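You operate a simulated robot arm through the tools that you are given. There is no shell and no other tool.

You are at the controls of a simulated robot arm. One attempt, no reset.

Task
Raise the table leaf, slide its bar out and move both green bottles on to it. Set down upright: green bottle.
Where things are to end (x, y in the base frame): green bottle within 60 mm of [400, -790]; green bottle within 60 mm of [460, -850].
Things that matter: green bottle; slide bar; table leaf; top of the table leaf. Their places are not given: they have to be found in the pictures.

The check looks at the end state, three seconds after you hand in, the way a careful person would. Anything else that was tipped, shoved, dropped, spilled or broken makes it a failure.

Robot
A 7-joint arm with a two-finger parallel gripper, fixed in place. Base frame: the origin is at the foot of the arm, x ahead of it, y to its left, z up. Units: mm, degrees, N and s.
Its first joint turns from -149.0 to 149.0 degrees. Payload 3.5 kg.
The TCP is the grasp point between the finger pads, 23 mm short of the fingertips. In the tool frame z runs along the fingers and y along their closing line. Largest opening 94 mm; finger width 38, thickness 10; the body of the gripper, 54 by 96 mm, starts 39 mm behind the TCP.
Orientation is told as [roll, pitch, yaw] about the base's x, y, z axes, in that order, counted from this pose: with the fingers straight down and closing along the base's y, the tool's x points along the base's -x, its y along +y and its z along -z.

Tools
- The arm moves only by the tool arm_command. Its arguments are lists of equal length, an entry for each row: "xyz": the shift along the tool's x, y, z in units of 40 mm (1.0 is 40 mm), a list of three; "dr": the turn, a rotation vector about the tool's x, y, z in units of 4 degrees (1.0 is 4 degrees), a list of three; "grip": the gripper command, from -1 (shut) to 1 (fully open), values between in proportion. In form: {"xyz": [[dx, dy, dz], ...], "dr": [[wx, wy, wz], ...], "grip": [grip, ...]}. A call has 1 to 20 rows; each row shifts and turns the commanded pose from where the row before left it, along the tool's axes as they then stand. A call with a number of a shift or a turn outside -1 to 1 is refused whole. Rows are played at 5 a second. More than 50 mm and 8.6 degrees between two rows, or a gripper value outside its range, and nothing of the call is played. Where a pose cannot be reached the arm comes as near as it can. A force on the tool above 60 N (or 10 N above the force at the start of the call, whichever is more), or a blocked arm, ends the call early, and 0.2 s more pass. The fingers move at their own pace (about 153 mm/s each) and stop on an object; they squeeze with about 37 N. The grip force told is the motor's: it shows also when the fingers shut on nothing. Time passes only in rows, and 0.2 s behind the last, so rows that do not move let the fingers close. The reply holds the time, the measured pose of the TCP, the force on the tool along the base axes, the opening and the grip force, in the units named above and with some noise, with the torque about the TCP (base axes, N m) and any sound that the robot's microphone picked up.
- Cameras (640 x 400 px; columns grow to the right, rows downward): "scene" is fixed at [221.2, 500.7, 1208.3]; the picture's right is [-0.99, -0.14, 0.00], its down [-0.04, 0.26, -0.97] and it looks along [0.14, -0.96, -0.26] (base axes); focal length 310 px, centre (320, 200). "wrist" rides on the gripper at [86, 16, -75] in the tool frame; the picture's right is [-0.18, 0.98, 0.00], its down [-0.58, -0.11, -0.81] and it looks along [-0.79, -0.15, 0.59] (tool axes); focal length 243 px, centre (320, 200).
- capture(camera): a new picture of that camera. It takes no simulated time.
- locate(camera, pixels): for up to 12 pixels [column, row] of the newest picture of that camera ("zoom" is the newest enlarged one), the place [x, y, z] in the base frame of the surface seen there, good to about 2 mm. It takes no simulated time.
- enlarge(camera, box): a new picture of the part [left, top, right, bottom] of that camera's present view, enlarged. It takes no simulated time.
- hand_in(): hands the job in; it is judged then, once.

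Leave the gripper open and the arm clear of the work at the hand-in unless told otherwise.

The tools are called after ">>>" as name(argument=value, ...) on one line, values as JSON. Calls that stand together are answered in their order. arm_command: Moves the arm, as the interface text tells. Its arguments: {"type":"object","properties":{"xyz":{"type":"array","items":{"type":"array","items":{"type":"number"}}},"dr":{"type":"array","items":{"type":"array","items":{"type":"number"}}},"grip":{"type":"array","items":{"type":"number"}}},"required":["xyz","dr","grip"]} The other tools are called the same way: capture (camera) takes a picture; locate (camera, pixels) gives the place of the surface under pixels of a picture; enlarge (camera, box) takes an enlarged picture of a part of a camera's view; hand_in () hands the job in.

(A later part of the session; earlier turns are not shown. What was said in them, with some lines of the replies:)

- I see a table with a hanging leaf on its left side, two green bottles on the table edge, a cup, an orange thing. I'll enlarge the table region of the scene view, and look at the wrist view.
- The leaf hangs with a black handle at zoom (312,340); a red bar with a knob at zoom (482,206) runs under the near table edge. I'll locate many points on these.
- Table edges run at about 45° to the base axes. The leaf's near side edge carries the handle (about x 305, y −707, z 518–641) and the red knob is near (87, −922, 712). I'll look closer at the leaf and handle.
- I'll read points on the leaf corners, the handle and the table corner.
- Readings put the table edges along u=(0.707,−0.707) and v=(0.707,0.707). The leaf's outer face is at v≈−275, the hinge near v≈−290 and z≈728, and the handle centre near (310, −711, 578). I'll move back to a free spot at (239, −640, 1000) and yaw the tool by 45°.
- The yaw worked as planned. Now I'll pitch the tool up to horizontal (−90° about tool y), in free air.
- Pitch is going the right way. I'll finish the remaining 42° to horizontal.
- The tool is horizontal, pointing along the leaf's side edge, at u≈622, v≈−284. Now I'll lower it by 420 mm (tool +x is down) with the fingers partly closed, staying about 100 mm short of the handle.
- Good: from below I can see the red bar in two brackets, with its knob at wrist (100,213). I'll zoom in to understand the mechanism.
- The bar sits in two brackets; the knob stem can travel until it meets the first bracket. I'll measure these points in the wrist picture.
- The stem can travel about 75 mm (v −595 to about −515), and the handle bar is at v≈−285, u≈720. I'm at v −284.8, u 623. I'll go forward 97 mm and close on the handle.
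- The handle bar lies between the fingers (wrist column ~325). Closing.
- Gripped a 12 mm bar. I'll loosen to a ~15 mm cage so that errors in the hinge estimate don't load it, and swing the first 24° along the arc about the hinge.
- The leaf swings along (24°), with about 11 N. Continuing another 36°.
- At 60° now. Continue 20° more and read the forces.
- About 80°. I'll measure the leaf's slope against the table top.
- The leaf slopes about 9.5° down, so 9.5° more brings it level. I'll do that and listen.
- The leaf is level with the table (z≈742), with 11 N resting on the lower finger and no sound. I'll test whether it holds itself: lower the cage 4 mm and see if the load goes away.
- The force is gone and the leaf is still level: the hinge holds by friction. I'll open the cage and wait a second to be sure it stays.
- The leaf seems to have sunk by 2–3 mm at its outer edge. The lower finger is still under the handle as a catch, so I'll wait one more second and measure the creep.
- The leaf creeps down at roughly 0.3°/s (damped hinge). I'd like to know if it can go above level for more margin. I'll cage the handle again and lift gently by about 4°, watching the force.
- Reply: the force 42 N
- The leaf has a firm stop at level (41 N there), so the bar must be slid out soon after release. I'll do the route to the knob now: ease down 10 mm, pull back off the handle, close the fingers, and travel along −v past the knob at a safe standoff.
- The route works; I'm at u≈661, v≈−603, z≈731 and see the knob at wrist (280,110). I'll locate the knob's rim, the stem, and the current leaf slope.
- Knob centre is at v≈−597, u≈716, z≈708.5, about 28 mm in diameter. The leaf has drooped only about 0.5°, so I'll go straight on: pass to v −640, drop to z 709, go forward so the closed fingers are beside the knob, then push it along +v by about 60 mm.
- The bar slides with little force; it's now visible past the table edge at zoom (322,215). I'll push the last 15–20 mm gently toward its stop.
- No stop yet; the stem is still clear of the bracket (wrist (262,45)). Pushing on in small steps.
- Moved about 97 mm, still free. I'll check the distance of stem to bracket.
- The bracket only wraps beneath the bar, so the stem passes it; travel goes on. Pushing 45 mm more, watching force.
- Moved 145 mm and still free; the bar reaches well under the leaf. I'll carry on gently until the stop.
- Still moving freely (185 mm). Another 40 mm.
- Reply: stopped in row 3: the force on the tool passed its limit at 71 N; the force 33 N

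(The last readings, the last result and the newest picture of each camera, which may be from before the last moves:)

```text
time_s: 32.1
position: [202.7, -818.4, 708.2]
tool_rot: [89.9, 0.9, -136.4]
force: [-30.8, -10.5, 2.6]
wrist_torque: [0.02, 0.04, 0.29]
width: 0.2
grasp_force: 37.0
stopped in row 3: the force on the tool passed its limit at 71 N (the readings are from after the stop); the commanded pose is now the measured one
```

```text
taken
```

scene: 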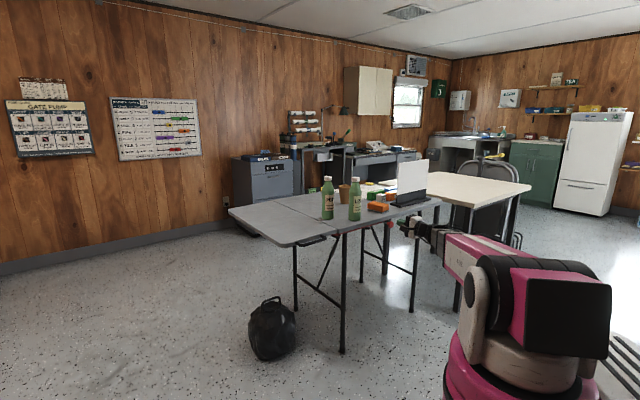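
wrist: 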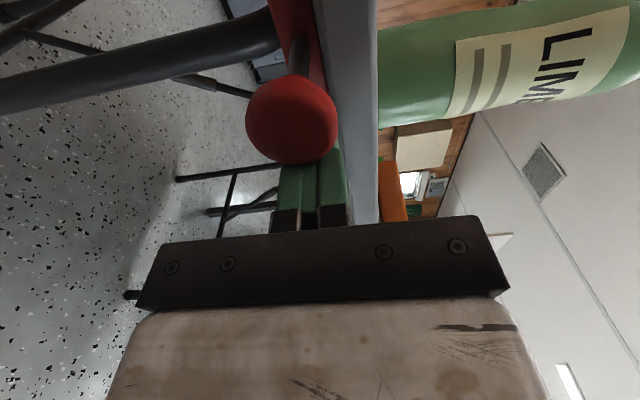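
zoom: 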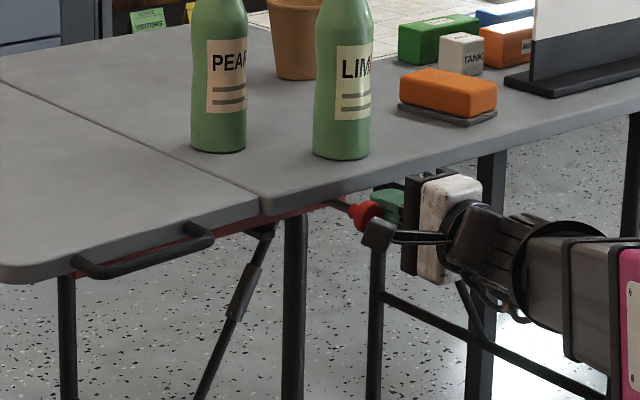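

The bar hit its end stop (≈200 mm out) and the bottles still stand. I'll back off from the knob, retreat along −u, and rise to a free spot.

>>> arm_command(xyz=[[-0.4, 0, 0], [0, 0, -0.8], [0, 0, -0.8], [0, 0, -0.8], [0, 1, -0.5], [0, 1, -0.5], [0, 1, 0], [0, 1, 0], [0, 1, 0], [0, 1, 0], [0, 1, 0], [0, 1, 0]], dr=[[0, 0, 0], [0, 0, 0], [0, 0, 0], [0, 0, 0], [0, 0, 0], [0, 0, 0], [0, 0, 0], [0, 0, 0], [0, 0, 0], [0, 0, 0], [0, 0, 0], [0, 0, 0]], grip=[-1, -1, -1, -1, -1, -1, -1, -1, -1, -1, -1, -1])

>>> enlarge(camera="scene", box=[220, 170, 440, 290])

>>> locate(camera="zoom", pixels=[[220, 170], [240, 140], [120, 150], [180, 130], [180, 220], [150, 190], [300, 200], [320, 200], [345, 200], [495, 185]])

```text
time_s: 34.7
position: [95.8, -733.7, 1027.7]
tool_rot: [90.0, 0.7, -135.9]
force: [-0.1, 0.2, -0.4]
wrist_torque: [0.01, 0.06, -0.05]
width: 0.0
grasp_force: 36.5
```

```text
2.91 times, centred on (330, 230) of scene
```

zoom: 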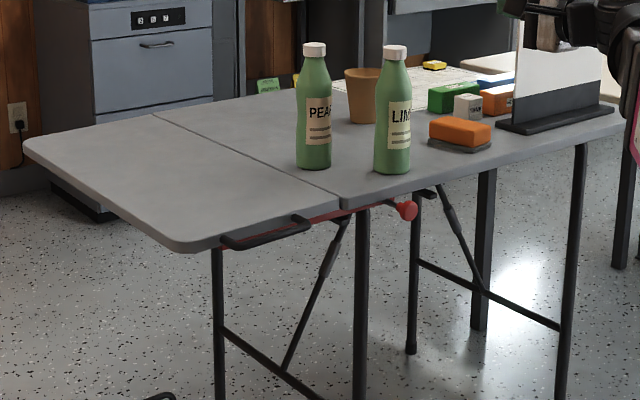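

```text
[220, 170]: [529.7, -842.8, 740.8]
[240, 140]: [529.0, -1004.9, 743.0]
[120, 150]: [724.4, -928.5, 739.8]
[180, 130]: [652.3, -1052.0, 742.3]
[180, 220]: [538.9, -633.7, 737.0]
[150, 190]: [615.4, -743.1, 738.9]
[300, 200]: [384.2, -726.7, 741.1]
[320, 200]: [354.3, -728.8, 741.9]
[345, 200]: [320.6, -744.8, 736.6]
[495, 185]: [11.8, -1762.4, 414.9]
```

The bar is out and the leaf rests almost level on it (≈1.3° slope). Now I'll turn the tool back for top-down grasping: roll −90° about its axis first.

>>> arm_command(xyz=[[0, 0, 0], [0, 0, 0], [0, 0, 0], [0, 0, 0], [0, 0, 0], [0, 0, 0], [0, 0, 0], [0, 0, 0], [0, 0, 0], [0, 0, 0], [0, 0, 0], [0, 0, 0], [0, 0, 0], [0, 0, 0], [0, 0, 0], [0, 0, 0], [0, 0, 0], [0, 0, 0], [0, 0, 0], [0, 0, 0]], dr=[[0, 0, -1], [0, 0, -1], [0, 0, -1], [0, 0, -1], [0, 0, -1], [0, 0, -1], [0, 0, -1], [0, 0, -1], [0, 0, -1], [0, 0, -1], [0, 0, -1], [0, 0, -1], [0, 0, -1], [0, 0, -1], [0, 0, -1], [0, 0, -1], [0, 0, -1], [0, 0, -1], [0, 0, -1], [0, 0, -1]], grip=[0, 0, 0, 0, 0, 0, 0, 0, 0, 0, 0, 0, 0, 0, 0, 0, 0, 0, 0, 0])

>>> capture(camera="scene")

```text
time_s: 38.9
position: [95.5, -732.8, 1028.8]
tool_rot: [89.8, -79.4, -135.8]
force: [0.1, -0.1, 0.1]
wrist_torque: [-0.03, -0.03, 0.01]
width: 47.2
grasp_force: 0.0
```

```text
taken
```

scene: 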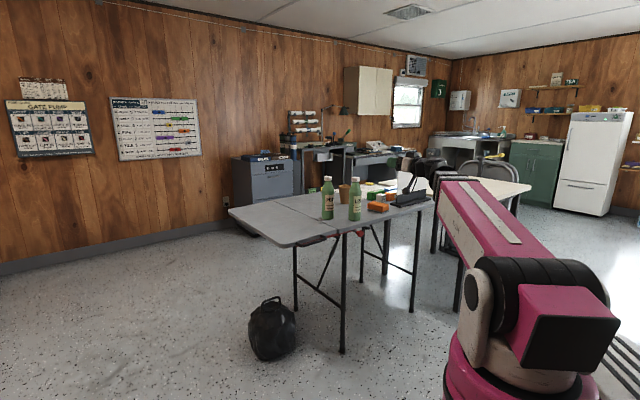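

No contact. Finishing the roll (10.6°) and then pitching down; first 68° of it.

>>> arm_command(xyz=[[0, 0, 0], [0, 0, 0], [0, 0, 0], [0, 0, 0], [0, 0, 0], [0, 0, 0], [0, 0, 0], [0, 0, 0], [0, 0, 0], [0, 0, 0], [0, 0, 0], [0, 0, 0], [0, 0, 0], [0, 0, 0], [0, 0, 0], [0, 0, 0], [0, 0, 0], [0, 0, 0], [0, 0, 0], [0, 0, 0]], dr=[[0, 0, -1], [0, 0, -1], [0, 0, -0.65], [0, 1, 0], [0, 1, 0], [0, 1, 0], [0, 1, 0], [0, 1, 0], [0, 1, 0], [0, 1, 0], [0, 1, 0], [0, 1, 0], [0, 1, 0], [0, 1, 0], [0, 1, 0], [0, 1, 0], [0, 1, 0], [0, 1, 0], [0, 1, 0], [0, 1, 0]], grip=[0, 0, 0, 0, 0, 0, 0, 0, 0, 0, 0, 0, 0, 0, 0, 0, 0, 0, 0, 0])

>>> enlarge(camera="scene", box=[220, 150, 440, 290])

```text
time_s: 43.1
position: [97.4, -733.6, 1028.1]
tool_rot: [0.1, -22.0, -46.1]
force: [0.3, 0.1, -0.2]
wrist_torque: [0.0, 0.02, -0.02]
width: 47.2
grasp_force: 0.0
```

```text
2.86 times, centred on (330, 220) of scene
```

zoom: 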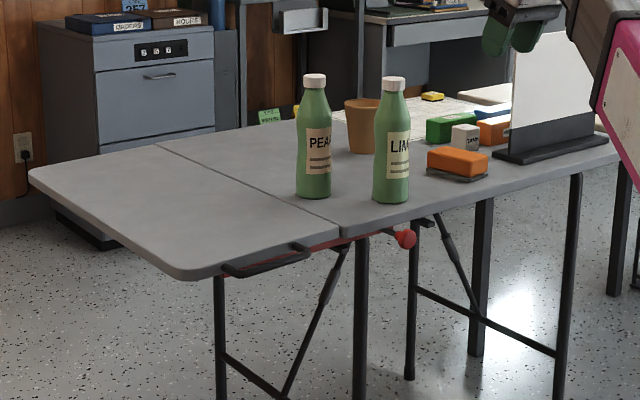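

Now I'll finish the pitch (22°) with the yaw trimmed, and measure the bottles in this fresh enlarged view.

>>> locate(camera="zoom", pixels=[[314, 78], [304, 82], [325, 82], [313, 190], [300, 180], [328, 180], [393, 80], [383, 84], [404, 84], [390, 195], [376, 185], [406, 185]])

>>> arm_command(xyz=[[0, 0, 0], [0, 0, 0], [0, 0, 0], [0, 0, 0], [0, 0, 0], [0, 0, 0], [0, 0, 0]], dr=[[0, 1, 0], [0, 1, 0], [0, 1, 0], [0, 1, 0], [0, 1, 0], [0, 0.5, 0], [0, 0, -0.27]], grip=[0, 0.4, 0.4, 0.4, 0.4, 0.4, 0.4])

```text
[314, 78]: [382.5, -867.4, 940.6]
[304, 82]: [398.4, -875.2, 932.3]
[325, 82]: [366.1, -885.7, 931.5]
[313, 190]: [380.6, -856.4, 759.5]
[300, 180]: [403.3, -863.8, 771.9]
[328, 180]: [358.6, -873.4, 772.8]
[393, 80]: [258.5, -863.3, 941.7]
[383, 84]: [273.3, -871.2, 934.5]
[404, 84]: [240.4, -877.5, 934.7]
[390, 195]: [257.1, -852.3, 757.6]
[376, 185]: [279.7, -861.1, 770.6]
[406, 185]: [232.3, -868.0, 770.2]
```

```text
time_s: 44.7
position: [95.7, -733.5, 1028.4]
tool_rot: [0.2, 0.1, -44.9]
force: [0.7, 0.0, -1.1]
wrist_torque: [-0.12, 0.03, -0.08]
width: 65.9
grasp_force: 0.1
```

Tool is straight down. Bottle PEACH centre ≈ (383, −884), LIME centre ≈ (257, −880), tops at z≈943. I'll travel above PEACH at z 1028 (fingertips ~60 mm above the caps).

>>> arm_command(xyz=[[-0.86, 0.269, 0], [-0.86, 0.269, 0], [-0.86, 0.269, 0], [-0.86, 0.269, 0], [-0.86, 0.269, 0], [-0.86, 0.269, 0], [-0.86, 0.269, 0], [-0.86, 0.269, 0], [-0.86, 0.269, 0], [0, 0, 0]], dr=[[0, 0, 0], [0, 0, 0], [0, 0, 0], [0, 0, 0], [0, 0, 0], [0, 0, 0], [0, 0, 0], [0, 0, 0], [0, 0, 0], [0, 0, 0]], grip=[0.6, 0.6, 0.6, 0.6, 0.6, 0.6, 0.6, 0.6, 0.6, 0.6])

>>> capture(camera="scene")

>>> capture(camera="wrist")

```text
time_s: 46.9
position: [384.1, -883.1, 1031.2]
tool_rot: [0.1, 0.0, -44.8]
force: [0.6, 0.6, 0.1]
wrist_torque: [0.03, -0.01, -0.02]
width: 75.2
grasp_force: 0.1
```

```text
taken
```

scene: 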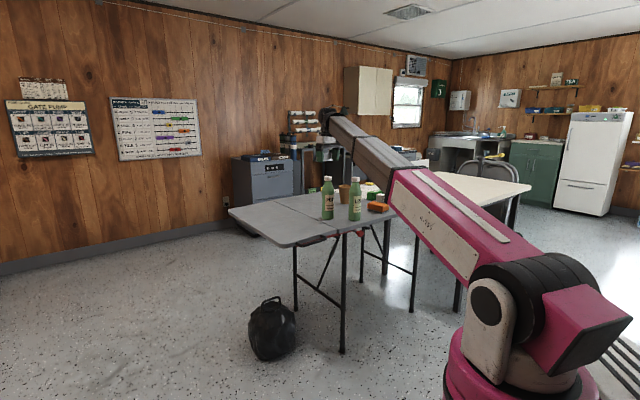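

```text
taken
```

wrist: 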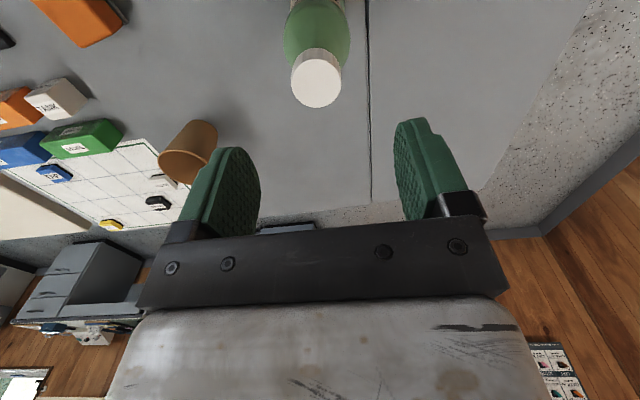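

Reached. I'll locate the cap in the wrist view for alignment.

>>> locate(camera="wrist", pixels=[[317, 78], [296, 78], [338, 78], [317, 60], [317, 100]])

```text
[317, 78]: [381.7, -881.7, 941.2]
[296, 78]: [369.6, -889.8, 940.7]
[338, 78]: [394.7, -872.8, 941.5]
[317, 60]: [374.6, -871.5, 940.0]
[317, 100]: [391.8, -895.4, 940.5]
```

The cap centre is (382.7, −882.4), matching the TCP. I'll look at the bottle's profile to choose the grip height.

>>> enlarge(camera="scene", box=[310, 168, 374, 226])

>>> locate(camera="zoom", pixels=[[180, 90], [180, 110], [180, 130], [180, 150], [180, 180], [150, 150], [210, 150], [146, 180], [214, 180], [140, 220], [218, 220], [180, 300]])

```text
6.90 times, centred on (342, 197) of scene
```

zoom: 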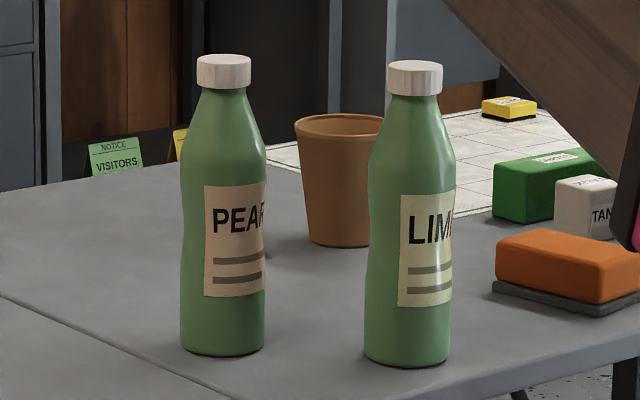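

```text
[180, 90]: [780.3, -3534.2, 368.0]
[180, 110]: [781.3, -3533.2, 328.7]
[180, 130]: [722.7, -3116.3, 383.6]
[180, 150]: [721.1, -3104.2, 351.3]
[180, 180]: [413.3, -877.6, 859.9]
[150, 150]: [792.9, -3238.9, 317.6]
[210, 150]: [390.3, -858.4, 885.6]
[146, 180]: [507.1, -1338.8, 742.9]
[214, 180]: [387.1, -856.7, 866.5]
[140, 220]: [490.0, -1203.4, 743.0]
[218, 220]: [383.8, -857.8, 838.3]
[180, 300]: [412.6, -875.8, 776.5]
```

The cap (z≈920–941) is wider than the neck and the shoulder flares below z≈906. So I'll grip the cap itself with TCP at z≈931 (tips at ≈908). Lowering 100 mm with fingers open.

>>> arm_command(xyz=[[0, 0, 0.7], [0, 0, 0.7], [0, 0, 0.7], [0, 0, 0.4], [0, 0, 0]], dr=[[0, 0, 0], [0, 0, 0], [0, 0, 0], [0, 0, 0], [0, 0, 0]], grip=[0.6, 0.6, 0.6, 0.6, 0.6])

>>> capture(camera="wrist")

>>> enlarge(camera="scene", box=[290, 130, 400, 230])

```text
time_s: 48.1
position: [384.3, -883.9, 928.3]
tool_rot: [0.0, -0.1, -45.0]
force: [0.3, -0.1, -0.3]
wrist_torque: [-0.01, 0.0, -0.02]
width: 75.1
grasp_force: 0.0
```

```text
taken
```

wrist: 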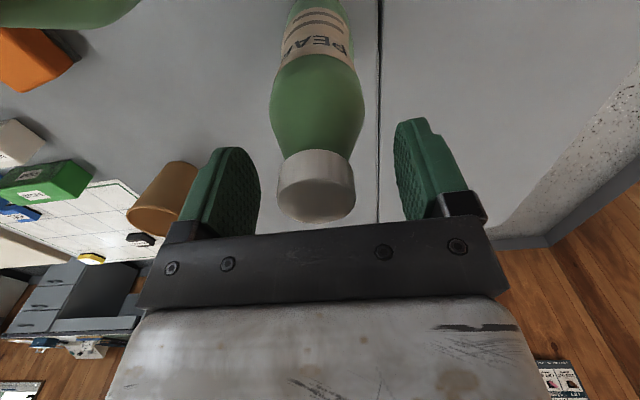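

```text
4.00 times, centred on (345, 180) of scene
```

zoom: 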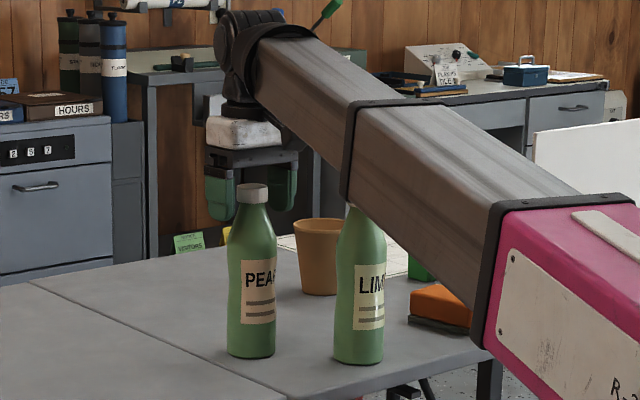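

The cap sits between the fingers. The forearm passes in front of the LIME bottle in this view; I'll check its real clearance before moving.

>>> locate(camera="zoom", pixels=[[340, 190], [345, 170], [370, 200], [400, 235], [470, 300], [300, 140], [355, 225], [252, 190], [283, 200], [220, 205]])

```text
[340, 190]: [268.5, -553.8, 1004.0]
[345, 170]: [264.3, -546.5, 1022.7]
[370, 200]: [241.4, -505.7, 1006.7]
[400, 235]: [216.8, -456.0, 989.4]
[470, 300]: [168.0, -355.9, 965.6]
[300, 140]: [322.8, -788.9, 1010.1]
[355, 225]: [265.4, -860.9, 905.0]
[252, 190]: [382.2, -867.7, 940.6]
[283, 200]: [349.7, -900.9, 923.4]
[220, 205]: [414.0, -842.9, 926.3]
```

The forearm is at z≥1000, well clear. Closing on the cap.

>>> arm_command(xyz=[[0, 0, 0], [0, 0, 0], [0, 0, 0], [0, 0, 0]], dr=[[0, 0, 0], [0, 0, 0], [0, 0, 0], [0, 0, 0]], grip=[0, -0.2, -1, -1])

>>> enlarge(camera="scene", box=[290, 150, 380, 230])

```text
time_s: 49.1
position: [383.5, -883.7, 928.7]
tool_rot: [0.1, 0.1, -44.9]
force: [-0.3, 0.1, -0.5]
wrist_torque: [0.0, 0.0, 0.02]
width: 39.3
grasp_force: 37.4
```

```text
5.00 times, centred on (335, 190) of scene
```

zoom: 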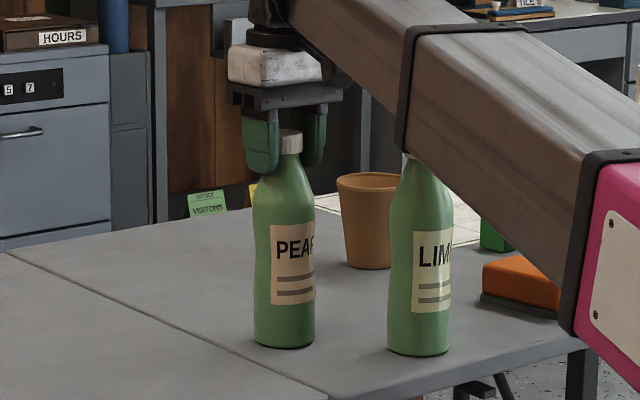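

Gripped the cap at 39 mm width. Lifting 40 mm slowly and reading the weight.

>>> arm_command(xyz=[[0, 0, -0.1], [0, 0, -0.2], [0, 0, -0.3], [0, 0, -0.3], [0, 0, -0.1], [0, 0, 0]], dr=[[0, 0, 0], [0, 0, 0], [0, 0, 0], [0, 0, 0], [0, 0, 0], [0, 0, 0]], grip=[-1, -1, -1, -1, -1, -1])

>>> enlarge(camera="scene", box=[290, 150, 380, 230])

```text
time_s: 50.5
position: [384.6, -882.8, 967.9]
tool_rot: [0.0, 0.0, -45.0]
force: [-0.4, 0.6, -0.3]
wrist_torque: [0.0, 0.0, 0.01]
width: 39.1
grasp_force: 37.3
```

```text
5.00 times, centred on (335, 190) of scene
```

zoom: 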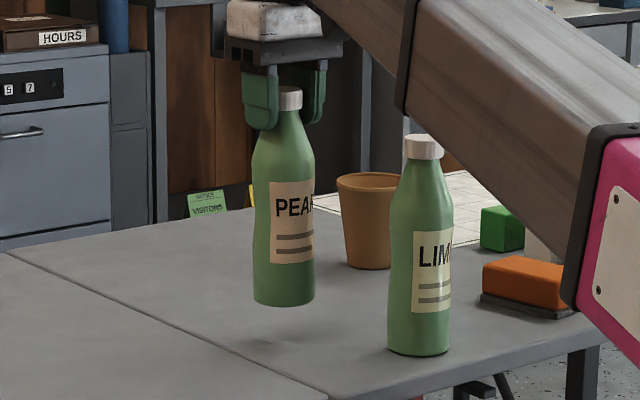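

PEACH hangs upright. Let me find the seam line between the table and leaf precisely before choosing the spot.

>>> locate(camera="zoom", pixels=[[100, 294], [100, 290], [100, 300], [200, 338], [200, 334], [200, 344], [160, 320], [160, 328]])

>>> enlarge(camera="scene", box=[280, 195, 350, 240])

```text
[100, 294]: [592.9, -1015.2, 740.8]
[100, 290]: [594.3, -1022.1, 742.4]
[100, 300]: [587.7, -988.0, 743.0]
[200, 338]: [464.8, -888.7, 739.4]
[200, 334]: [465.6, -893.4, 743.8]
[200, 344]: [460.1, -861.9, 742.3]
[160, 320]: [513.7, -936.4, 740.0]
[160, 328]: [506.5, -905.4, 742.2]
```

```text
8.89 times, centred on (315, 218) of scene
```

zoom: 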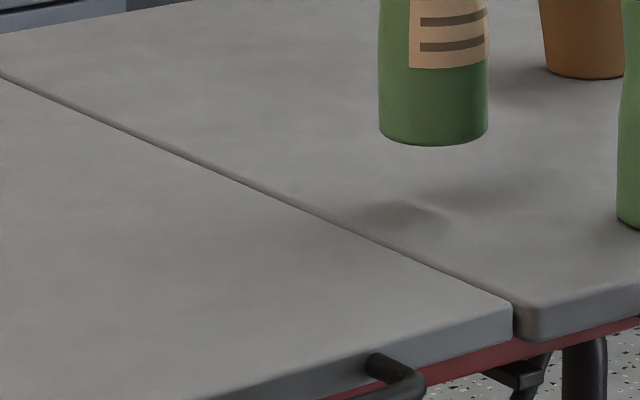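

Seam is at v≈−298, so a bottle centred at v=−245 stands fully on the leaf, about 31 mm from its target. Moving PEACH slowly to (481.5, −828).

>>> arm_command(xyz=[[-0.06, 0.2, 0], [-0.125, 0.45, 0], [-0.125, 0.45, 0], [-0.125, 0.45, 0], [-0.125, 0.45, 0], [-0.125, 0.45, 0], [-0.06, 0.23, 0], [0, 0, 0], [0, 0, 0]], dr=[[0, 0, 0], [0, 0, 0], [0, 0, 0], [0, 0, 0], [0, 0, 0], [0, 0, 0], [0, 0, 0], [0, 0, 0], [0, 0, 0]], grip=[-1, -1, -1, -1, -1, -1, -1, -1, -1])

>>> enlarge(camera="scene", box=[260, 150, 380, 240])

```text
time_s: 52.5
position: [481.3, -829.1, 967.9]
tool_rot: [0.1, 0.0, -44.9]
force: [-0.3, 0.0, -0.2]
wrist_torque: [0.01, -0.02, 0.01]
width: 39.3
grasp_force: 36.9
```

```text
4.44 times, centred on (320, 195) of scene
```

zoom: 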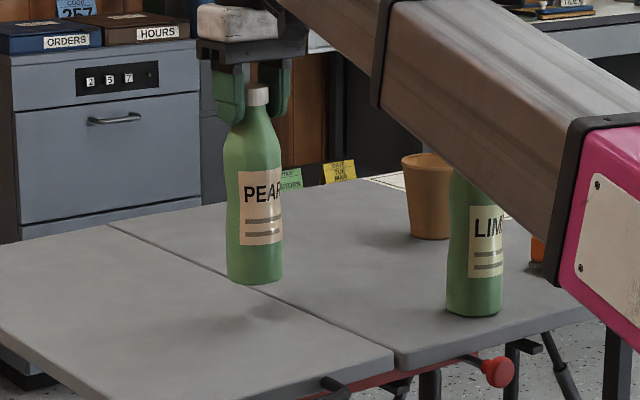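

Upright over the leaf. Lowering 36 mm, then in small steps until contact.

>>> arm_command(xyz=[[0, 0, 0.25], [0, 0, 0.25], [0, 0, 0.25], [0, 0, 0.1], [0, 0, 0.05], [0, 0, 0.05], [0, 0, 0]], dr=[[0, 0, 0], [0, 0, 0], [0, 0, 0], [0, 0, 0], [0, 0, 0], [0, 0, 0], [0, 0, 0]], grip=[-1, -1, -1, -1, -1, -1, -1])

>>> enlarge(camera="scene", box=[260, 150, 380, 240])

```text
time_s: 54.1
position: [482.8, -829.0, 929.3]
tool_rot: [0.1, 0.0, -44.9]
force: [0.5, 0.1, -0.3]
wrist_torque: [-0.02, -0.02, -0.01]
width: 38.7
grasp_force: 37.5
```

```text
4.44 times, centred on (320, 195) of scene
```

zoom: 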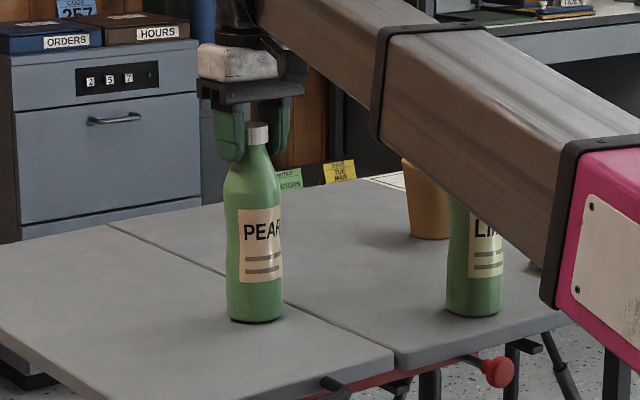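

No contact force yet at z 929.3. Lowering in 1 mm steps.

>>> arm_command(xyz=[[0, 0, 0.025], [0, 0, 0.025], [0, 0, 0]], dr=[[0, 0, 0], [0, 0, 0], [0, 0, 0]], grip=[-1, -1, -1])

```text
time_s: 54.9
position: [480.1, -828.2, 928.1]
tool_rot: [0.1, 0.0, -44.8]
force: [0.4, 0.1, 1.2]
wrist_torque: [-0.01, 0.06, 0.0]
width: 38.8
grasp_force: 37.4
```

A first hint of contact (1.2 N). Another 1 mm to confirm.

>>> arm_command(xyz=[[0, 0, 0.025], [0, 0, 0.015], [0, 0, 0]], dr=[[0, 0, 0], [0, 0, 0], [0, 0, 0]], grip=[-1, -1, -1])

>>> enlarge(camera="scene", box=[260, 150, 380, 240])

```text
time_s: 55.7
position: [481.9, -828.8, 928.8]
tool_rot: [0.1, -0.1, -44.9]
force: [0.4, 1.9, 22.7]
wrist_torque: [-0.08, 0.06, 0.02]
width: 38.5
grasp_force: 37.1
```

```text
4.44 times, centred on (320, 195) of scene
```

zoom: 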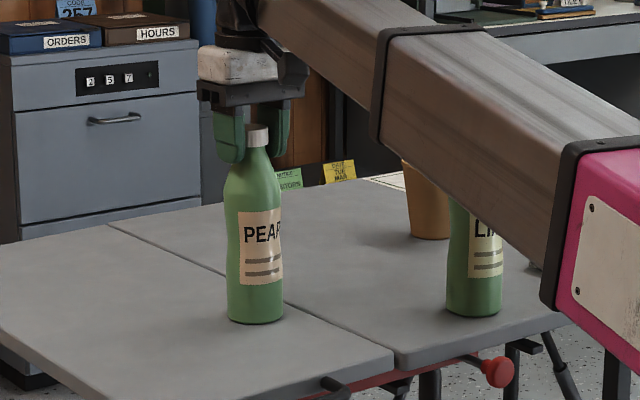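

Firm contact (23 N). I'll ease up 0.6 mm and open the fingers gently.

>>> arm_command(xyz=[[0, 0, -0.018], [0, 0, 0], [0, 0, 0], [0, 0, 0], [0, 0, 0], [0, 0, 0]], dr=[[0, 0, 0], [0, 0, 0], [0, 0, 0], [0, 0, 0], [0, 0, 0], [0, 0, 0]], grip=[-1, -0.15, -0.05, 0.2, 0.5, 0.6])

>>> enlarge(camera="scene", box=[260, 150, 380, 240])

>>> capture(camera="wrist")

```text
time_s: 57.1
position: [482.1, -829.1, 927.5]
tool_rot: [0.0, 0.0, -44.9]
force: [-0.1, -0.3, -1.0]
wrist_torque: [0.0, -0.01, -0.02]
width: 75.3
grasp_force: 0.1
```

```text
4.44 times, centred on (320, 195) of scene
```

zoom: 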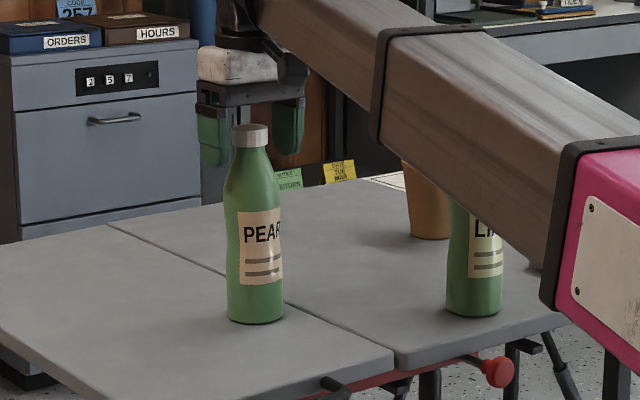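

```text
taken
```

wrist: 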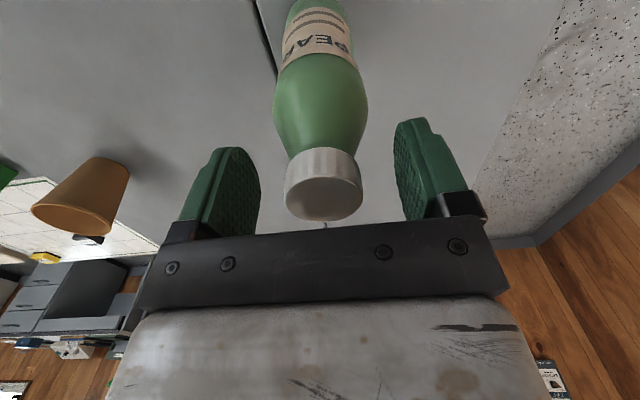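

PEACH stands on the leaf. Rising 104 mm and moving above LIME.

>>> arm_command(xyz=[[0, 0, -0.3], [0, 0, -0.8], [0, 0, -0.8], [0, 0, -0.7], [0.511, -0.81, 0], [0.511, -0.81, 0], [0.511, -0.81, 0], [0.511, -0.81, 0], [0.511, -0.81, 0], [0.511, -0.81, 0], [0, 0, 0], [0, 0, 0]], dr=[[0, 0, 0], [0, 0, 0], [0, 0, 0], [0, 0, 0], [0, 0, 0], [0, 0, 0], [0, 0, 0], [0, 0, 0], [0, 0, 0], [0, 0, 0], [0, 0, 0], [0, 0, 0]], grip=[0.6, 0.6, 0.6, 0.6, 0.6, 0.6, 0.6, 0.6, 0.6, 0.6, 0.6, 0.6])

>>> capture(camera="wrist")

>>> capture(camera="scene")

```text
time_s: 59.7
position: [256.2, -875.9, 1032.8]
tool_rot: [0.1, 0.0, -44.9]
force: [0.0, 0.0, 0.1]
wrist_torque: [-0.01, 0.0, 0.01]
width: 75.5
grasp_force: 0.1
```

```text
taken
```

wrist: 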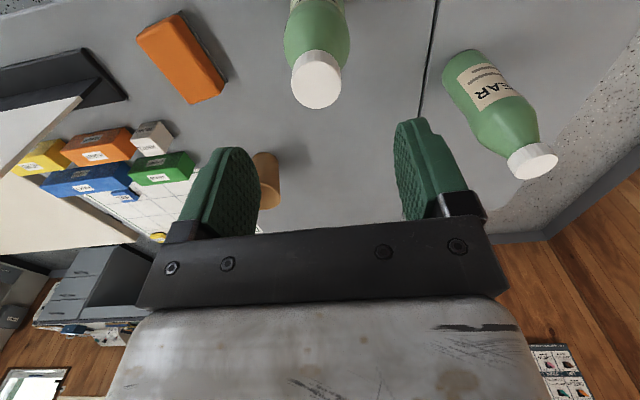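

```text
taken
```

scene: 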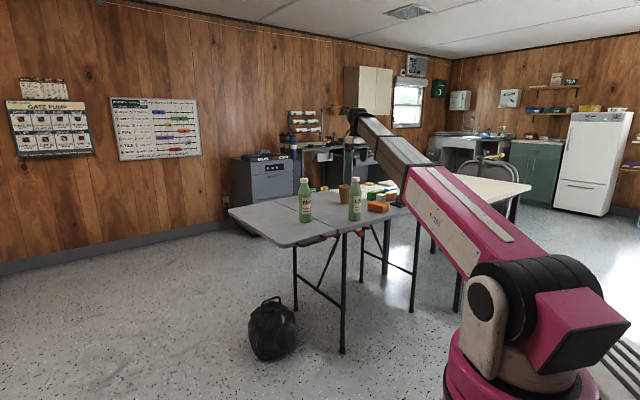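

Both bottles stand. I'll locate LIME's cap in the wrist view (around (317,78)).

>>> locate(camera="wrist", pixels=[[317, 78], [296, 78], [338, 78], [317, 60], [317, 100], [530, 161]])

```text
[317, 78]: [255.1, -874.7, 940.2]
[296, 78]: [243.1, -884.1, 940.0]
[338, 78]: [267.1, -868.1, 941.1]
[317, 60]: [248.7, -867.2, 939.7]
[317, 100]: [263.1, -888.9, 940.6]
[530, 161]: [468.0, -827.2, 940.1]
```

LIME's cap is at (255.5, −877), within 1.5 mm of the TCP. PEACH's cap read (468, −827), which I'd like to double-check for tilt.

>>> locate(camera="wrist", pixels=[[512, 166], [554, 156], [530, 148], [536, 175], [533, 161], [480, 70], [450, 75]])

>>> enlarge(camera="scene", box=[270, 165, 370, 230])

>>> locate(camera="zoom", pixels=[[218, 90], [200, 92], [238, 92], [218, 340], [186, 320], [260, 320]])

```text
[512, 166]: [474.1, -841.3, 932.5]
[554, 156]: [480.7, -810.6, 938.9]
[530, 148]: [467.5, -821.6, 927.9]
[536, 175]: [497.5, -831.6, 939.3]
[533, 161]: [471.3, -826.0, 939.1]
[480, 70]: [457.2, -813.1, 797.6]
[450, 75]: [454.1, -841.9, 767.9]
```

```text
6.15 times, centred on (320, 198) of scene
```

zoom: 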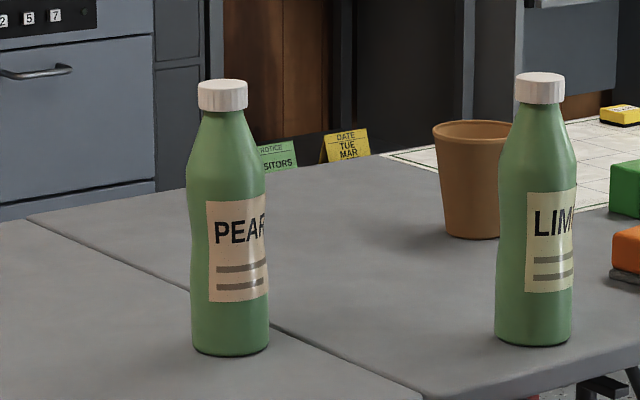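

```text
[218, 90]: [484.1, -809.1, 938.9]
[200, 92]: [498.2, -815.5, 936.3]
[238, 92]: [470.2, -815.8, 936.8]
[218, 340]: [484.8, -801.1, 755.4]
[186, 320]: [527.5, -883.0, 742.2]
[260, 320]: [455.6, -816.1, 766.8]
```

PEACH is upright at about (484, −828). Now lowering onto LIME's cap to z≈929.

>>> arm_command(xyz=[[0, -0.03, 0.7], [0, 0, 0.7], [0, 0, 0.7], [0, 0, 0.5], [0, 0, 0], [0, 0, 0]], dr=[[0, 0, 0], [0, 0, 0], [0, 0, 0], [0, 0, 0], [0, 0, 0], [0, 0, 0]], grip=[0.6, 0.6, 0.6, 0.6, 0.6, 0.6])

>>> enlarge(camera="scene", box=[270, 145, 390, 230])

>>> capture(camera="wrist")

```text
time_s: 61.1
position: [255.5, -878.5, 927.9]
tool_rot: [0.1, -0.1, -44.9]
force: [0.4, -0.1, -0.3]
wrist_torque: [0.01, 0.01, 0.0]
width: 75.2
grasp_force: 0.0
```

```text
4.71 times, centred on (330, 188) of scene
```

zoom: 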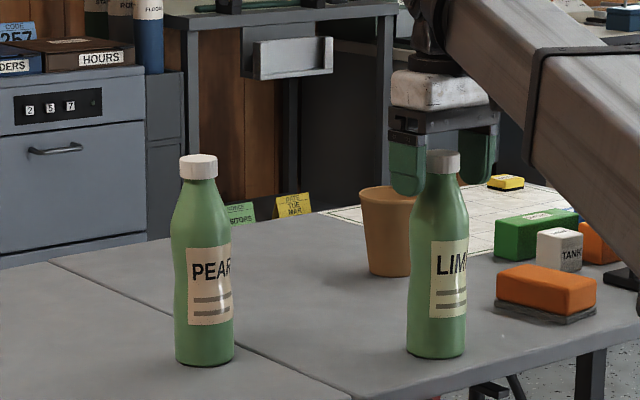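

```text
taken
```

wrist: 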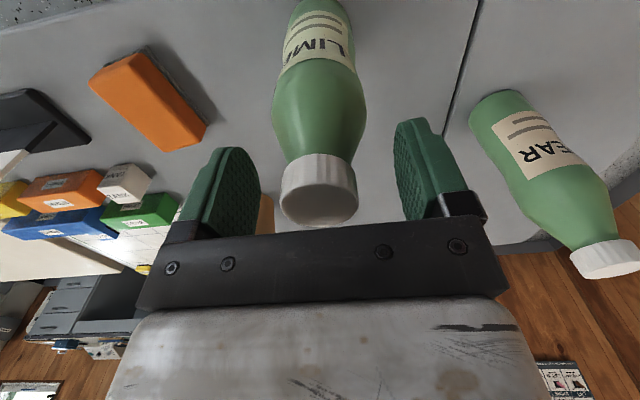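

Cap centred between the fingers. Closing, then lifting 40 mm.

>>> arm_command(xyz=[[0, 0, 0], [0, 0, 0], [0, 0, 0], [0, 0, 0], [0, 0, 0], [0, 0, -0.1], [0, 0, -0.2], [0, 0, -0.3], [0, 0, -0.3], [0, 0, -0.1], [0, 0, 0]], dr=[[0, 0, 0], [0, 0, 0], [0, 0, 0], [0, 0, 0], [0, 0, 0], [0, 0, 0], [0, 0, 0], [0, 0, 0], [0, 0, 0], [0, 0, 0], [0, 0, 0]], grip=[0, -0.2, -1, -1, -1, -1, -1, -1, -1, -1, -1])

>>> enlarge(camera="scene", box=[270, 145, 390, 230])

```text
time_s: 63.5
position: [256.1, -879.5, 968.3]
tool_rot: [0.1, 0.0, -44.9]
force: [0.6, 0.2, -0.1]
wrist_torque: [0.01, -0.03, -0.01]
width: 39.8
grasp_force: 37.5
```

```text
4.71 times, centred on (330, 188) of scene
```

zoom: 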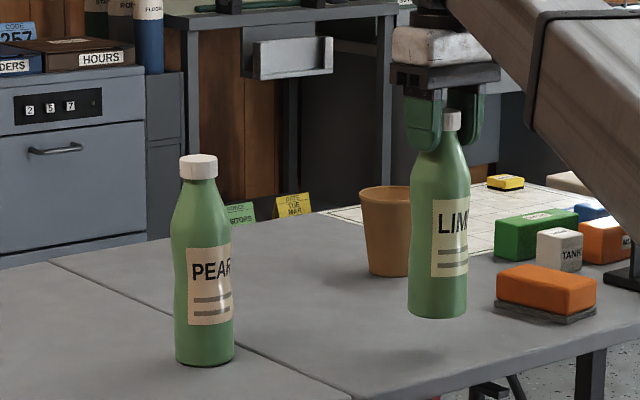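

LIME hangs upright. Moving it slowly to (419, −766) on the leaf.

>>> arm_command(xyz=[[-0.073, 0.2, 0], [-0.073, 0.45, 0], [-0.073, 0.45, 0], [-0.073, 0.45, 0], [-0.073, 0.45, 0], [-0.073, 0.45, 0], [-0.073, 0.45, 0], [-0.073, 0.45, 0], [-0.073, 0.45, 0], [-0.073, 0.45, 0], [-0.073, 0.45, 0], [-0.073, 0.2, 0], [0, 0, 0], [0, 0, 0]], dr=[[0, 0, 0], [0, 0, 0], [0, 0, 0], [0, 0, 0], [0, 0, 0], [0, 0, 0], [0, 0, 0], [0, 0, 0], [0, 0, 0], [0, 0, 0], [0, 0, 0], [0, 0, 0], [0, 0, 0], [0, 0, 0]], grip=[-1, -1, -1, -1, -1, -1, -1, -1, -1, -1, -1, -1, -1, -1])

>>> enlarge(camera="scene", box=[270, 145, 390, 240])

```text
time_s: 66.5
position: [419.2, -767.0, 967.1]
tool_rot: [0.1, 0.0, -44.9]
force: [-0.2, 0.2, -1.3]
wrist_torque: [0.02, -0.01, 0.02]
width: 39.1
grasp_force: 37.0
```

```text
4.21 times, centred on (330, 192) of scene
```

zoom: 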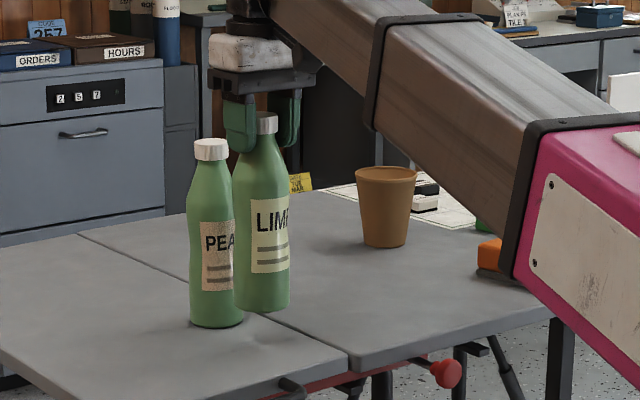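

LIME is over its spot (nearer the camera than PEACH). Lowering 37 mm, then fine steps.

>>> arm_command(xyz=[[0, 0, 0.25], [0, 0, 0.25], [0, 0, 0.25], [0, 0, 0.1], [0, 0, 0.05], [0, 0, 0.025], [0, 0, 0]], dr=[[0, 0, 0], [0, 0, 0], [0, 0, 0], [0, 0, 0], [0, 0, 0], [0, 0, 0], [0, 0, 0]], grip=[-1, -1, -1, -1, -1, -1, -1])

>>> arm_command(xyz=[[0, 0, 0.025], [0, 0, 0.025], [0, 0, 0]], dr=[[0, 0, 0], [0, 0, 0], [0, 0, 0]], grip=[-1, -1, -1])

```text
time_s: 68.1
position: [418.6, -765.4, 931.0]
tool_rot: [0.1, 0.0, -44.9]
force: [-0.5, 0.5, 0.6]
wrist_torque: [-0.02, 0.0, -0.03]
width: 39.3
grasp_force: 36.8
```

```text
time_s: 68.9
position: [417.5, -764.6, 930.0]
tool_rot: [0.0, 0.1, -44.8]
force: [0.5, -0.4, 0.4]
wrist_torque: [-0.03, -0.01, -0.04]
width: 39.1
grasp_force: 37.1
```

No contact yet. Continuing with 1 mm steps.

>>> arm_command(xyz=[[0, 0, 0.025], [0, 0, 0]], dr=[[0, 0, 0], [0, 0, 0]], grip=[-1, -1])

```text
time_s: 69.5
position: [418.5, -765.2, 927.8]
tool_rot: [0.1, 0.0, -44.9]
force: [-0.4, 0.0, -0.9]
wrist_torque: [0.02, 0.04, -0.01]
width: 39.2
grasp_force: 36.8
```

Still none; another millimetre.

>>> arm_command(xyz=[[0, 0, 0.025], [0, 0, 0]], dr=[[0, 0, 0], [0, 0, 0]], grip=[-1, -1])

>>> enlarge(camera="scene", box=[290, 150, 360, 235])

```text
time_s: 70.1
position: [419.3, -764.5, 927.9]
tool_rot: [0.2, 0.0, -44.9]
force: [1.2, 2.0, 16.5]
wrist_torque: [0.04, 0.19, -0.04]
width: 38.9
grasp_force: 37.3
```

```text
4.71 times, centred on (325, 192) of scene
```

zoom: 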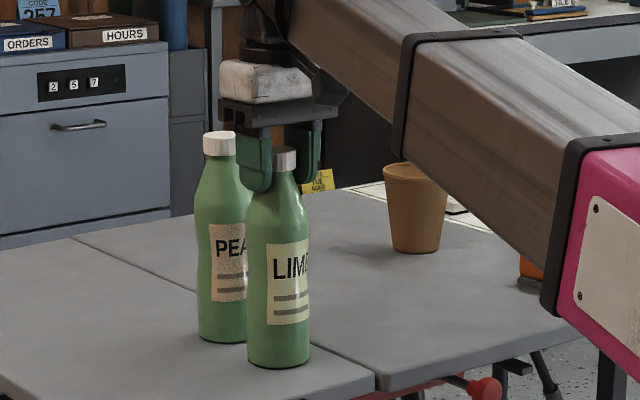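

Contact at 16.5 N. Easing 0.5 mm and opening gently.

>>> arm_command(xyz=[[0, 0, -0.013], [0, 0, 0], [0, 0, 0], [0, 0, 0], [0, 0, 0], [0, 0, 0]], dr=[[0, 0, 0], [0, 0, 0], [0, 0, 0], [0, 0, 0], [0, 0, 0], [0, 0, 0]], grip=[-1, -0.15, -0.05, 0.2, 0.5, 0.6])

>>> enlarge(camera="scene", box=[290, 150, 360, 235])

>>> capture(camera="wrist")

```text
time_s: 71.5
position: [420.4, -766.0, 927.3]
tool_rot: [0.1, 0.0, -44.8]
force: [-0.6, -0.3, 0.9]
wrist_torque: [-0.04, -0.01, 0.0]
width: 75.1
grasp_force: 0.1
```

```text
4.71 times, centred on (325, 192) of scene
```

zoom: 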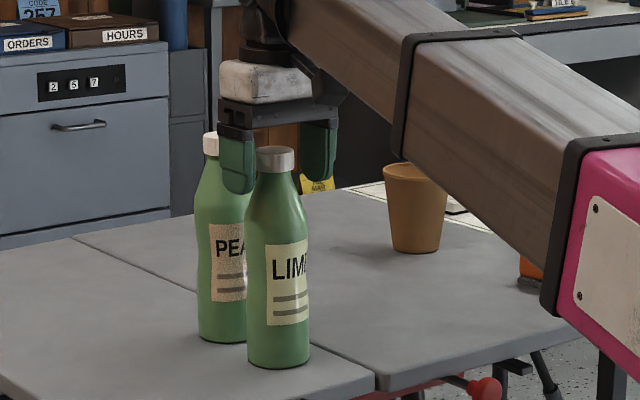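

```text
taken
```

wrist: 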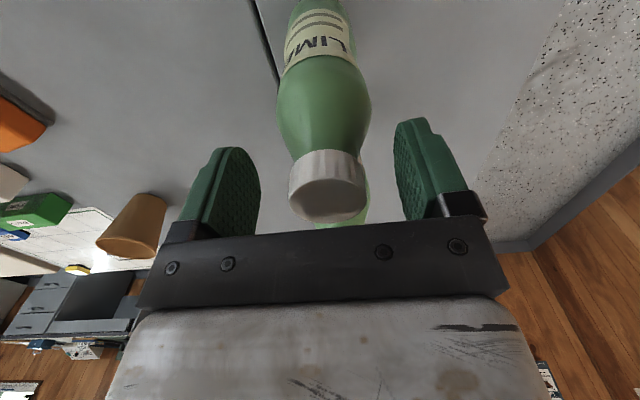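

Released, both standing. Rising straight up 160 mm and then backing off toward the arm's side.

>>> arm_command(xyz=[[0, 0, -0.3], [0, 0, -0.8], [0, 0, -1], [0, 0, -1], [0, 0, -0.9], [0.9, 0, 0], [0.9, 0, 0], [0.9, 0, 0], [0.9, 0, 0], [0.9, 0, 0], [0, 0, 0]], dr=[[0, 0, 0], [0, 0, 0], [0, 0, 0], [0, 0, 0], [0, 0, 0], [0, 0, 0], [0, 0, 0], [0, 0, 0], [0, 0, 0], [0, 0, 0], [0, 0, 0]], grip=[0.6, 0.6, 0.6, 0.6, 0.6, 1, 1, 1, 1, 1, 1])

>>> capture(camera="scene")

>>> enlarge(camera="scene", box=[220, 165, 440, 300])

>>> locate(camera="zoom", pixels=[[120, 150], [180, 130], [180, 220], [150, 190], [320, 210], [200, 170], [60, 160], [250, 220]])

```text
time_s: 72.9
position: [411.9, -760.4, 1087.5]
tool_rot: [-0.2, -0.9, -45.2]
force: [4.8, -7.3, -16.1]
wrist_torque: [-0.84, -0.32, -0.07]
width: 94.0
grasp_force: 0.0
stopped in row 6: the force on the tool passed its limit at 73 N (the readings are from after the stop); the commanded pose is now the measured one
```

```text
taken
```

scene: 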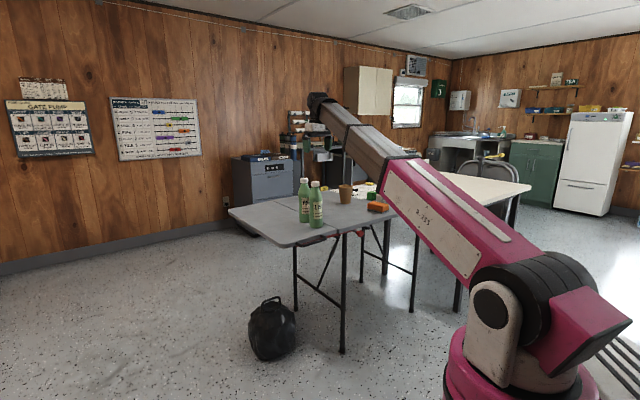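

```text
2.91 times, centred on (330, 232) of scene
```

zoom: 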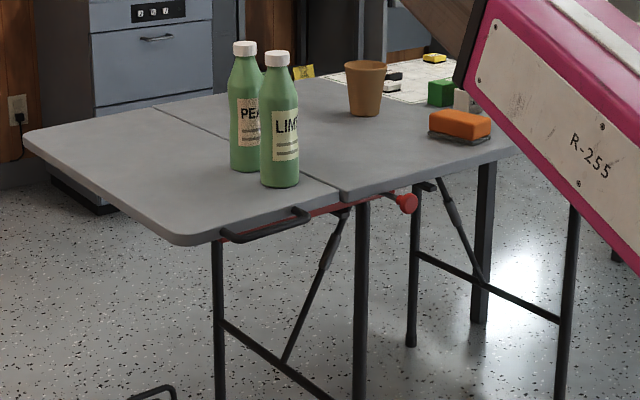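

```text
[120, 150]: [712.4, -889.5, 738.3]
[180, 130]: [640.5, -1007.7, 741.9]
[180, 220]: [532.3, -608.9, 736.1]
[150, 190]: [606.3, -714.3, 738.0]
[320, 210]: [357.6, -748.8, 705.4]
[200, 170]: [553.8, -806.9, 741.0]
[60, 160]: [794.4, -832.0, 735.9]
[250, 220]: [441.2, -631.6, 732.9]
```

The motion stopped with an unexpected force reading at z≈1087, though the bottles stand undisturbed. I'll look at the gripper and read the force again without moving.

>>> arm_command(xyz=[[0, 0, 0], [0, 0, 0]], dr=[[0, 0, 0], [0, 0, 0]], grip=[1, 1])

>>> enlarge(camera="scene", box=[270, 70, 430, 200])

>>> capture(camera="wrist")

```text
time_s: 73.5
position: [410.9, -759.2, 1088.8]
tool_rot: [-0.1, -0.7, -45.2]
force: [6.2, -10.8, -28.0]
wrist_torque: [-1.49, -0.72, -0.06]
width: 94.2
grasp_force: 0.1
```

```text
3.08 times, centred on (350, 135) of scene
```

zoom: 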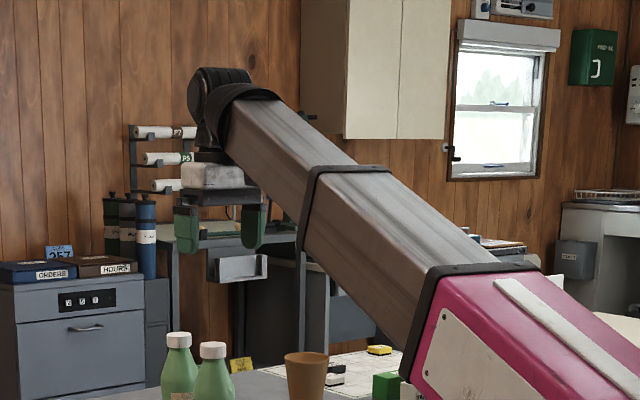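

```text
taken
```

wrist: 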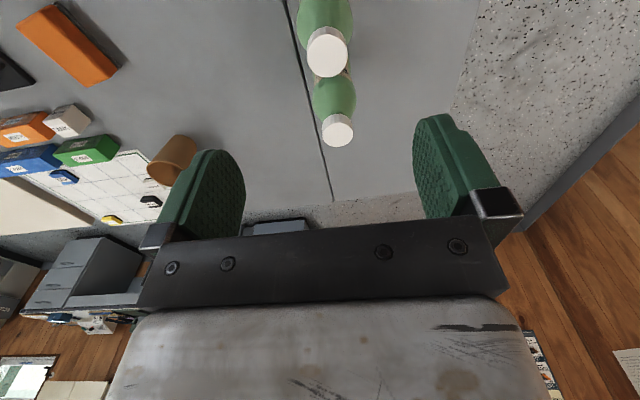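

The gripper's rear or camera is evidently touching the arm's own forearm: the wrist folds tightly when high and close in. I'll go back down 50 mm (tips stay ~70 mm above the caps) to release it.

>>> arm_command(xyz=[[0, 0, 0.3], [0, 0, 0.5], [0, 0, 0.45], [0, 0, 0]], dr=[[0, 0, 0], [0, 0, 0], [0, 0, 0], [0, 0, 0]], grip=[1, 1, 1, 1])

```text
time_s: 74.5
position: [410.6, -759.8, 1039.1]
tool_rot: [-0.1, -0.7, -45.1]
force: [-0.2, -0.2, 0.3]
wrist_torque: [0.03, 0.03, 0.0]
width: 93.9
grasp_force: 0.1
```

Force is zero again. Now backing off along −u at this height, away from the bottles.

>>> arm_command(xyz=[[0.7, 0, 0.1], [0.7, 0, 0.1], [0.7, 0, 0], [0.7, 0, 0], [0.7, 0, 0], [0.7, 0, 0], [0.7, 0, 0], [0, 0, 0]], dr=[[0, 0, 0], [0, 0, 0], [0, 0, 0], [0, 0, 0], [0, 0, 0], [0, 0, 0], [0, 0, 0], [0, 0, 0]], grip=[1, 1, 1, 1, 1, 1, 1, 1])

>>> capture(camera="scene")

>>> enlarge(camera="scene", box=[220, 165, 440, 300])

>>> locate(camera="zoom", pixels=[[120, 150], [180, 130], [180, 220], [150, 190], [200, 170], [278, 57], [280, 175], [244, 47], [245, 160], [405, 203]])

```text
time_s: 76.1
position: [280.5, -627.5, 1027.8]
tool_rot: [-0.3, -1.5, -45.7]
force: [2.3, -7.4, -15.2]
wrist_torque: [-0.68, -0.45, 0.12]
width: 94.0
grasp_force: 0.0
stopped in row 7: the force on the tool passed its limit at 73 N (the readings are from after the stop); the commanded pose is now the measured one
```

```text
taken
```

scene: 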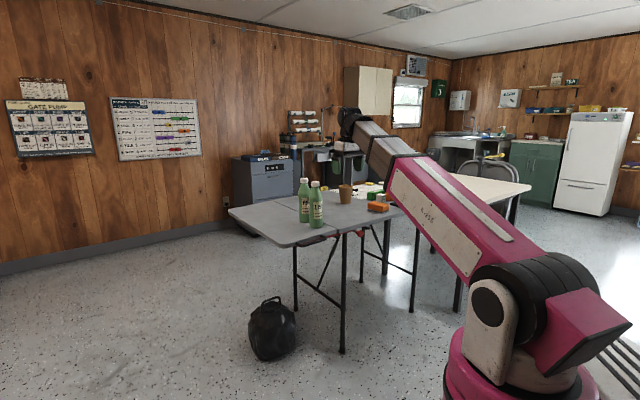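

```text
2.91 times, centred on (330, 232) of scene
```

zoom: 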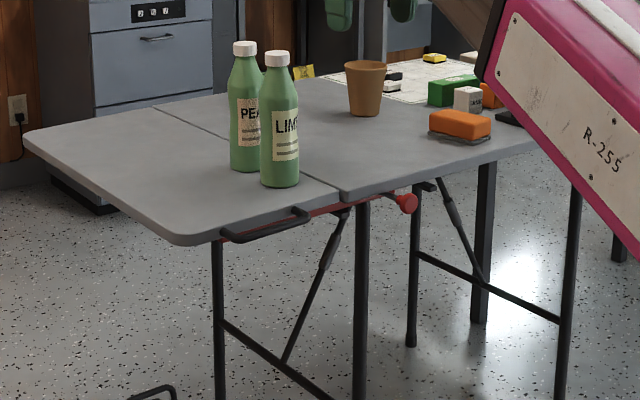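

```text
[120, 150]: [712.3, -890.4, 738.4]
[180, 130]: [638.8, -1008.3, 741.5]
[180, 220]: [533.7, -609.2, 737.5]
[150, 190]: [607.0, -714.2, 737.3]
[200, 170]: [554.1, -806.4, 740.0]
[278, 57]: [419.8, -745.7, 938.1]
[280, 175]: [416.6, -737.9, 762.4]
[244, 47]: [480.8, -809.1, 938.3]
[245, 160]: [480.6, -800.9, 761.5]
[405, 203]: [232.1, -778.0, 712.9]
```

The wrist is folding against the forearm again, but I'm now clear of the table (u≈641). I'll lower 60 mm to release it and read the force.

>>> arm_command(xyz=[[0, 0, 0.3], [0, 0, 0.6], [0, 0, 0.6], [0, 0, 0]], dr=[[0, 0, 0], [0, 0, 0], [0, 0, 0], [0, 0, 0]], grip=[1, 1, 1, 1])

>>> capture(camera="scene")

>>> enlarge(camera="scene", box=[270, 165, 440, 270])

```text
time_s: 77.1
position: [280.7, -627.9, 966.7]
tool_rot: [-0.2, -1.4, -45.7]
force: [0.4, 0.0, -0.3]
wrist_torque: [0.02, 0.0, 0.0]
width: 93.9
grasp_force: 0.1
```

```text
taken
```

scene: 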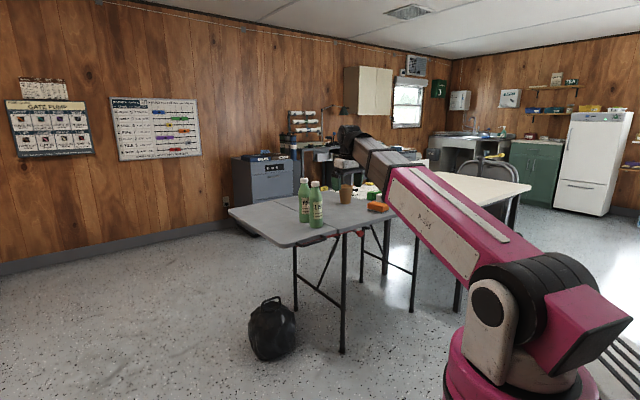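

```text
3.76 times, centred on (355, 218) of scene
```

zoom: 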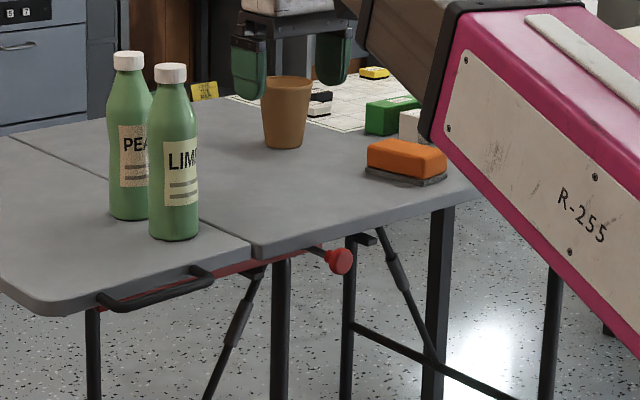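

Force is zero, the gripper is open and the arm is clear. PEACH stands upright at about (482, −828) and LIME at about (419, −766), each about 31 mm from its target and fully on the leaf. The leaf rests on the extended bar, with the knob at (232, −778), and nothing else I can see has moved. Handing in.

>>> hand_in()

```text
The job is handed in.
```

The job is handed in. The leaf is up, its bar is fully out, and both green bottles stand upright on the leaf.

| Item | End state |
|---|---|
| PEACH bottle | about (482, −828), 31 mm from [460, −850] |
| LIME bottle | about (419, −766), 31 mm from [400, −790] |
| Slide bar | pushed to its end stop, about 200 mm out |
| Leaf | resting on the bar, sloping down about 1.2° toward its outer edge |

- **Placement:** Both targets lie so close to the seam between table and leaf that a bottle centred there would straddle it. I set each bottle about 31 mm further out, so its whole base is on the leaf.
- **Stops:** The arm hit its force limit three times. The first was the bar reaching its end stop. The other two came while backing off after the last bottle, most likely the gripper touching the arm's own forearm. I lowered the tool each time to free it, and the bottles did not move.
- **Rest of the scene:** Nothing else on the table looked moved in the last pictures. The forearm hid the white sign in the final view, but it was standing when I last saw it.

The gripper was open and the arm clear of the table at hand-in.
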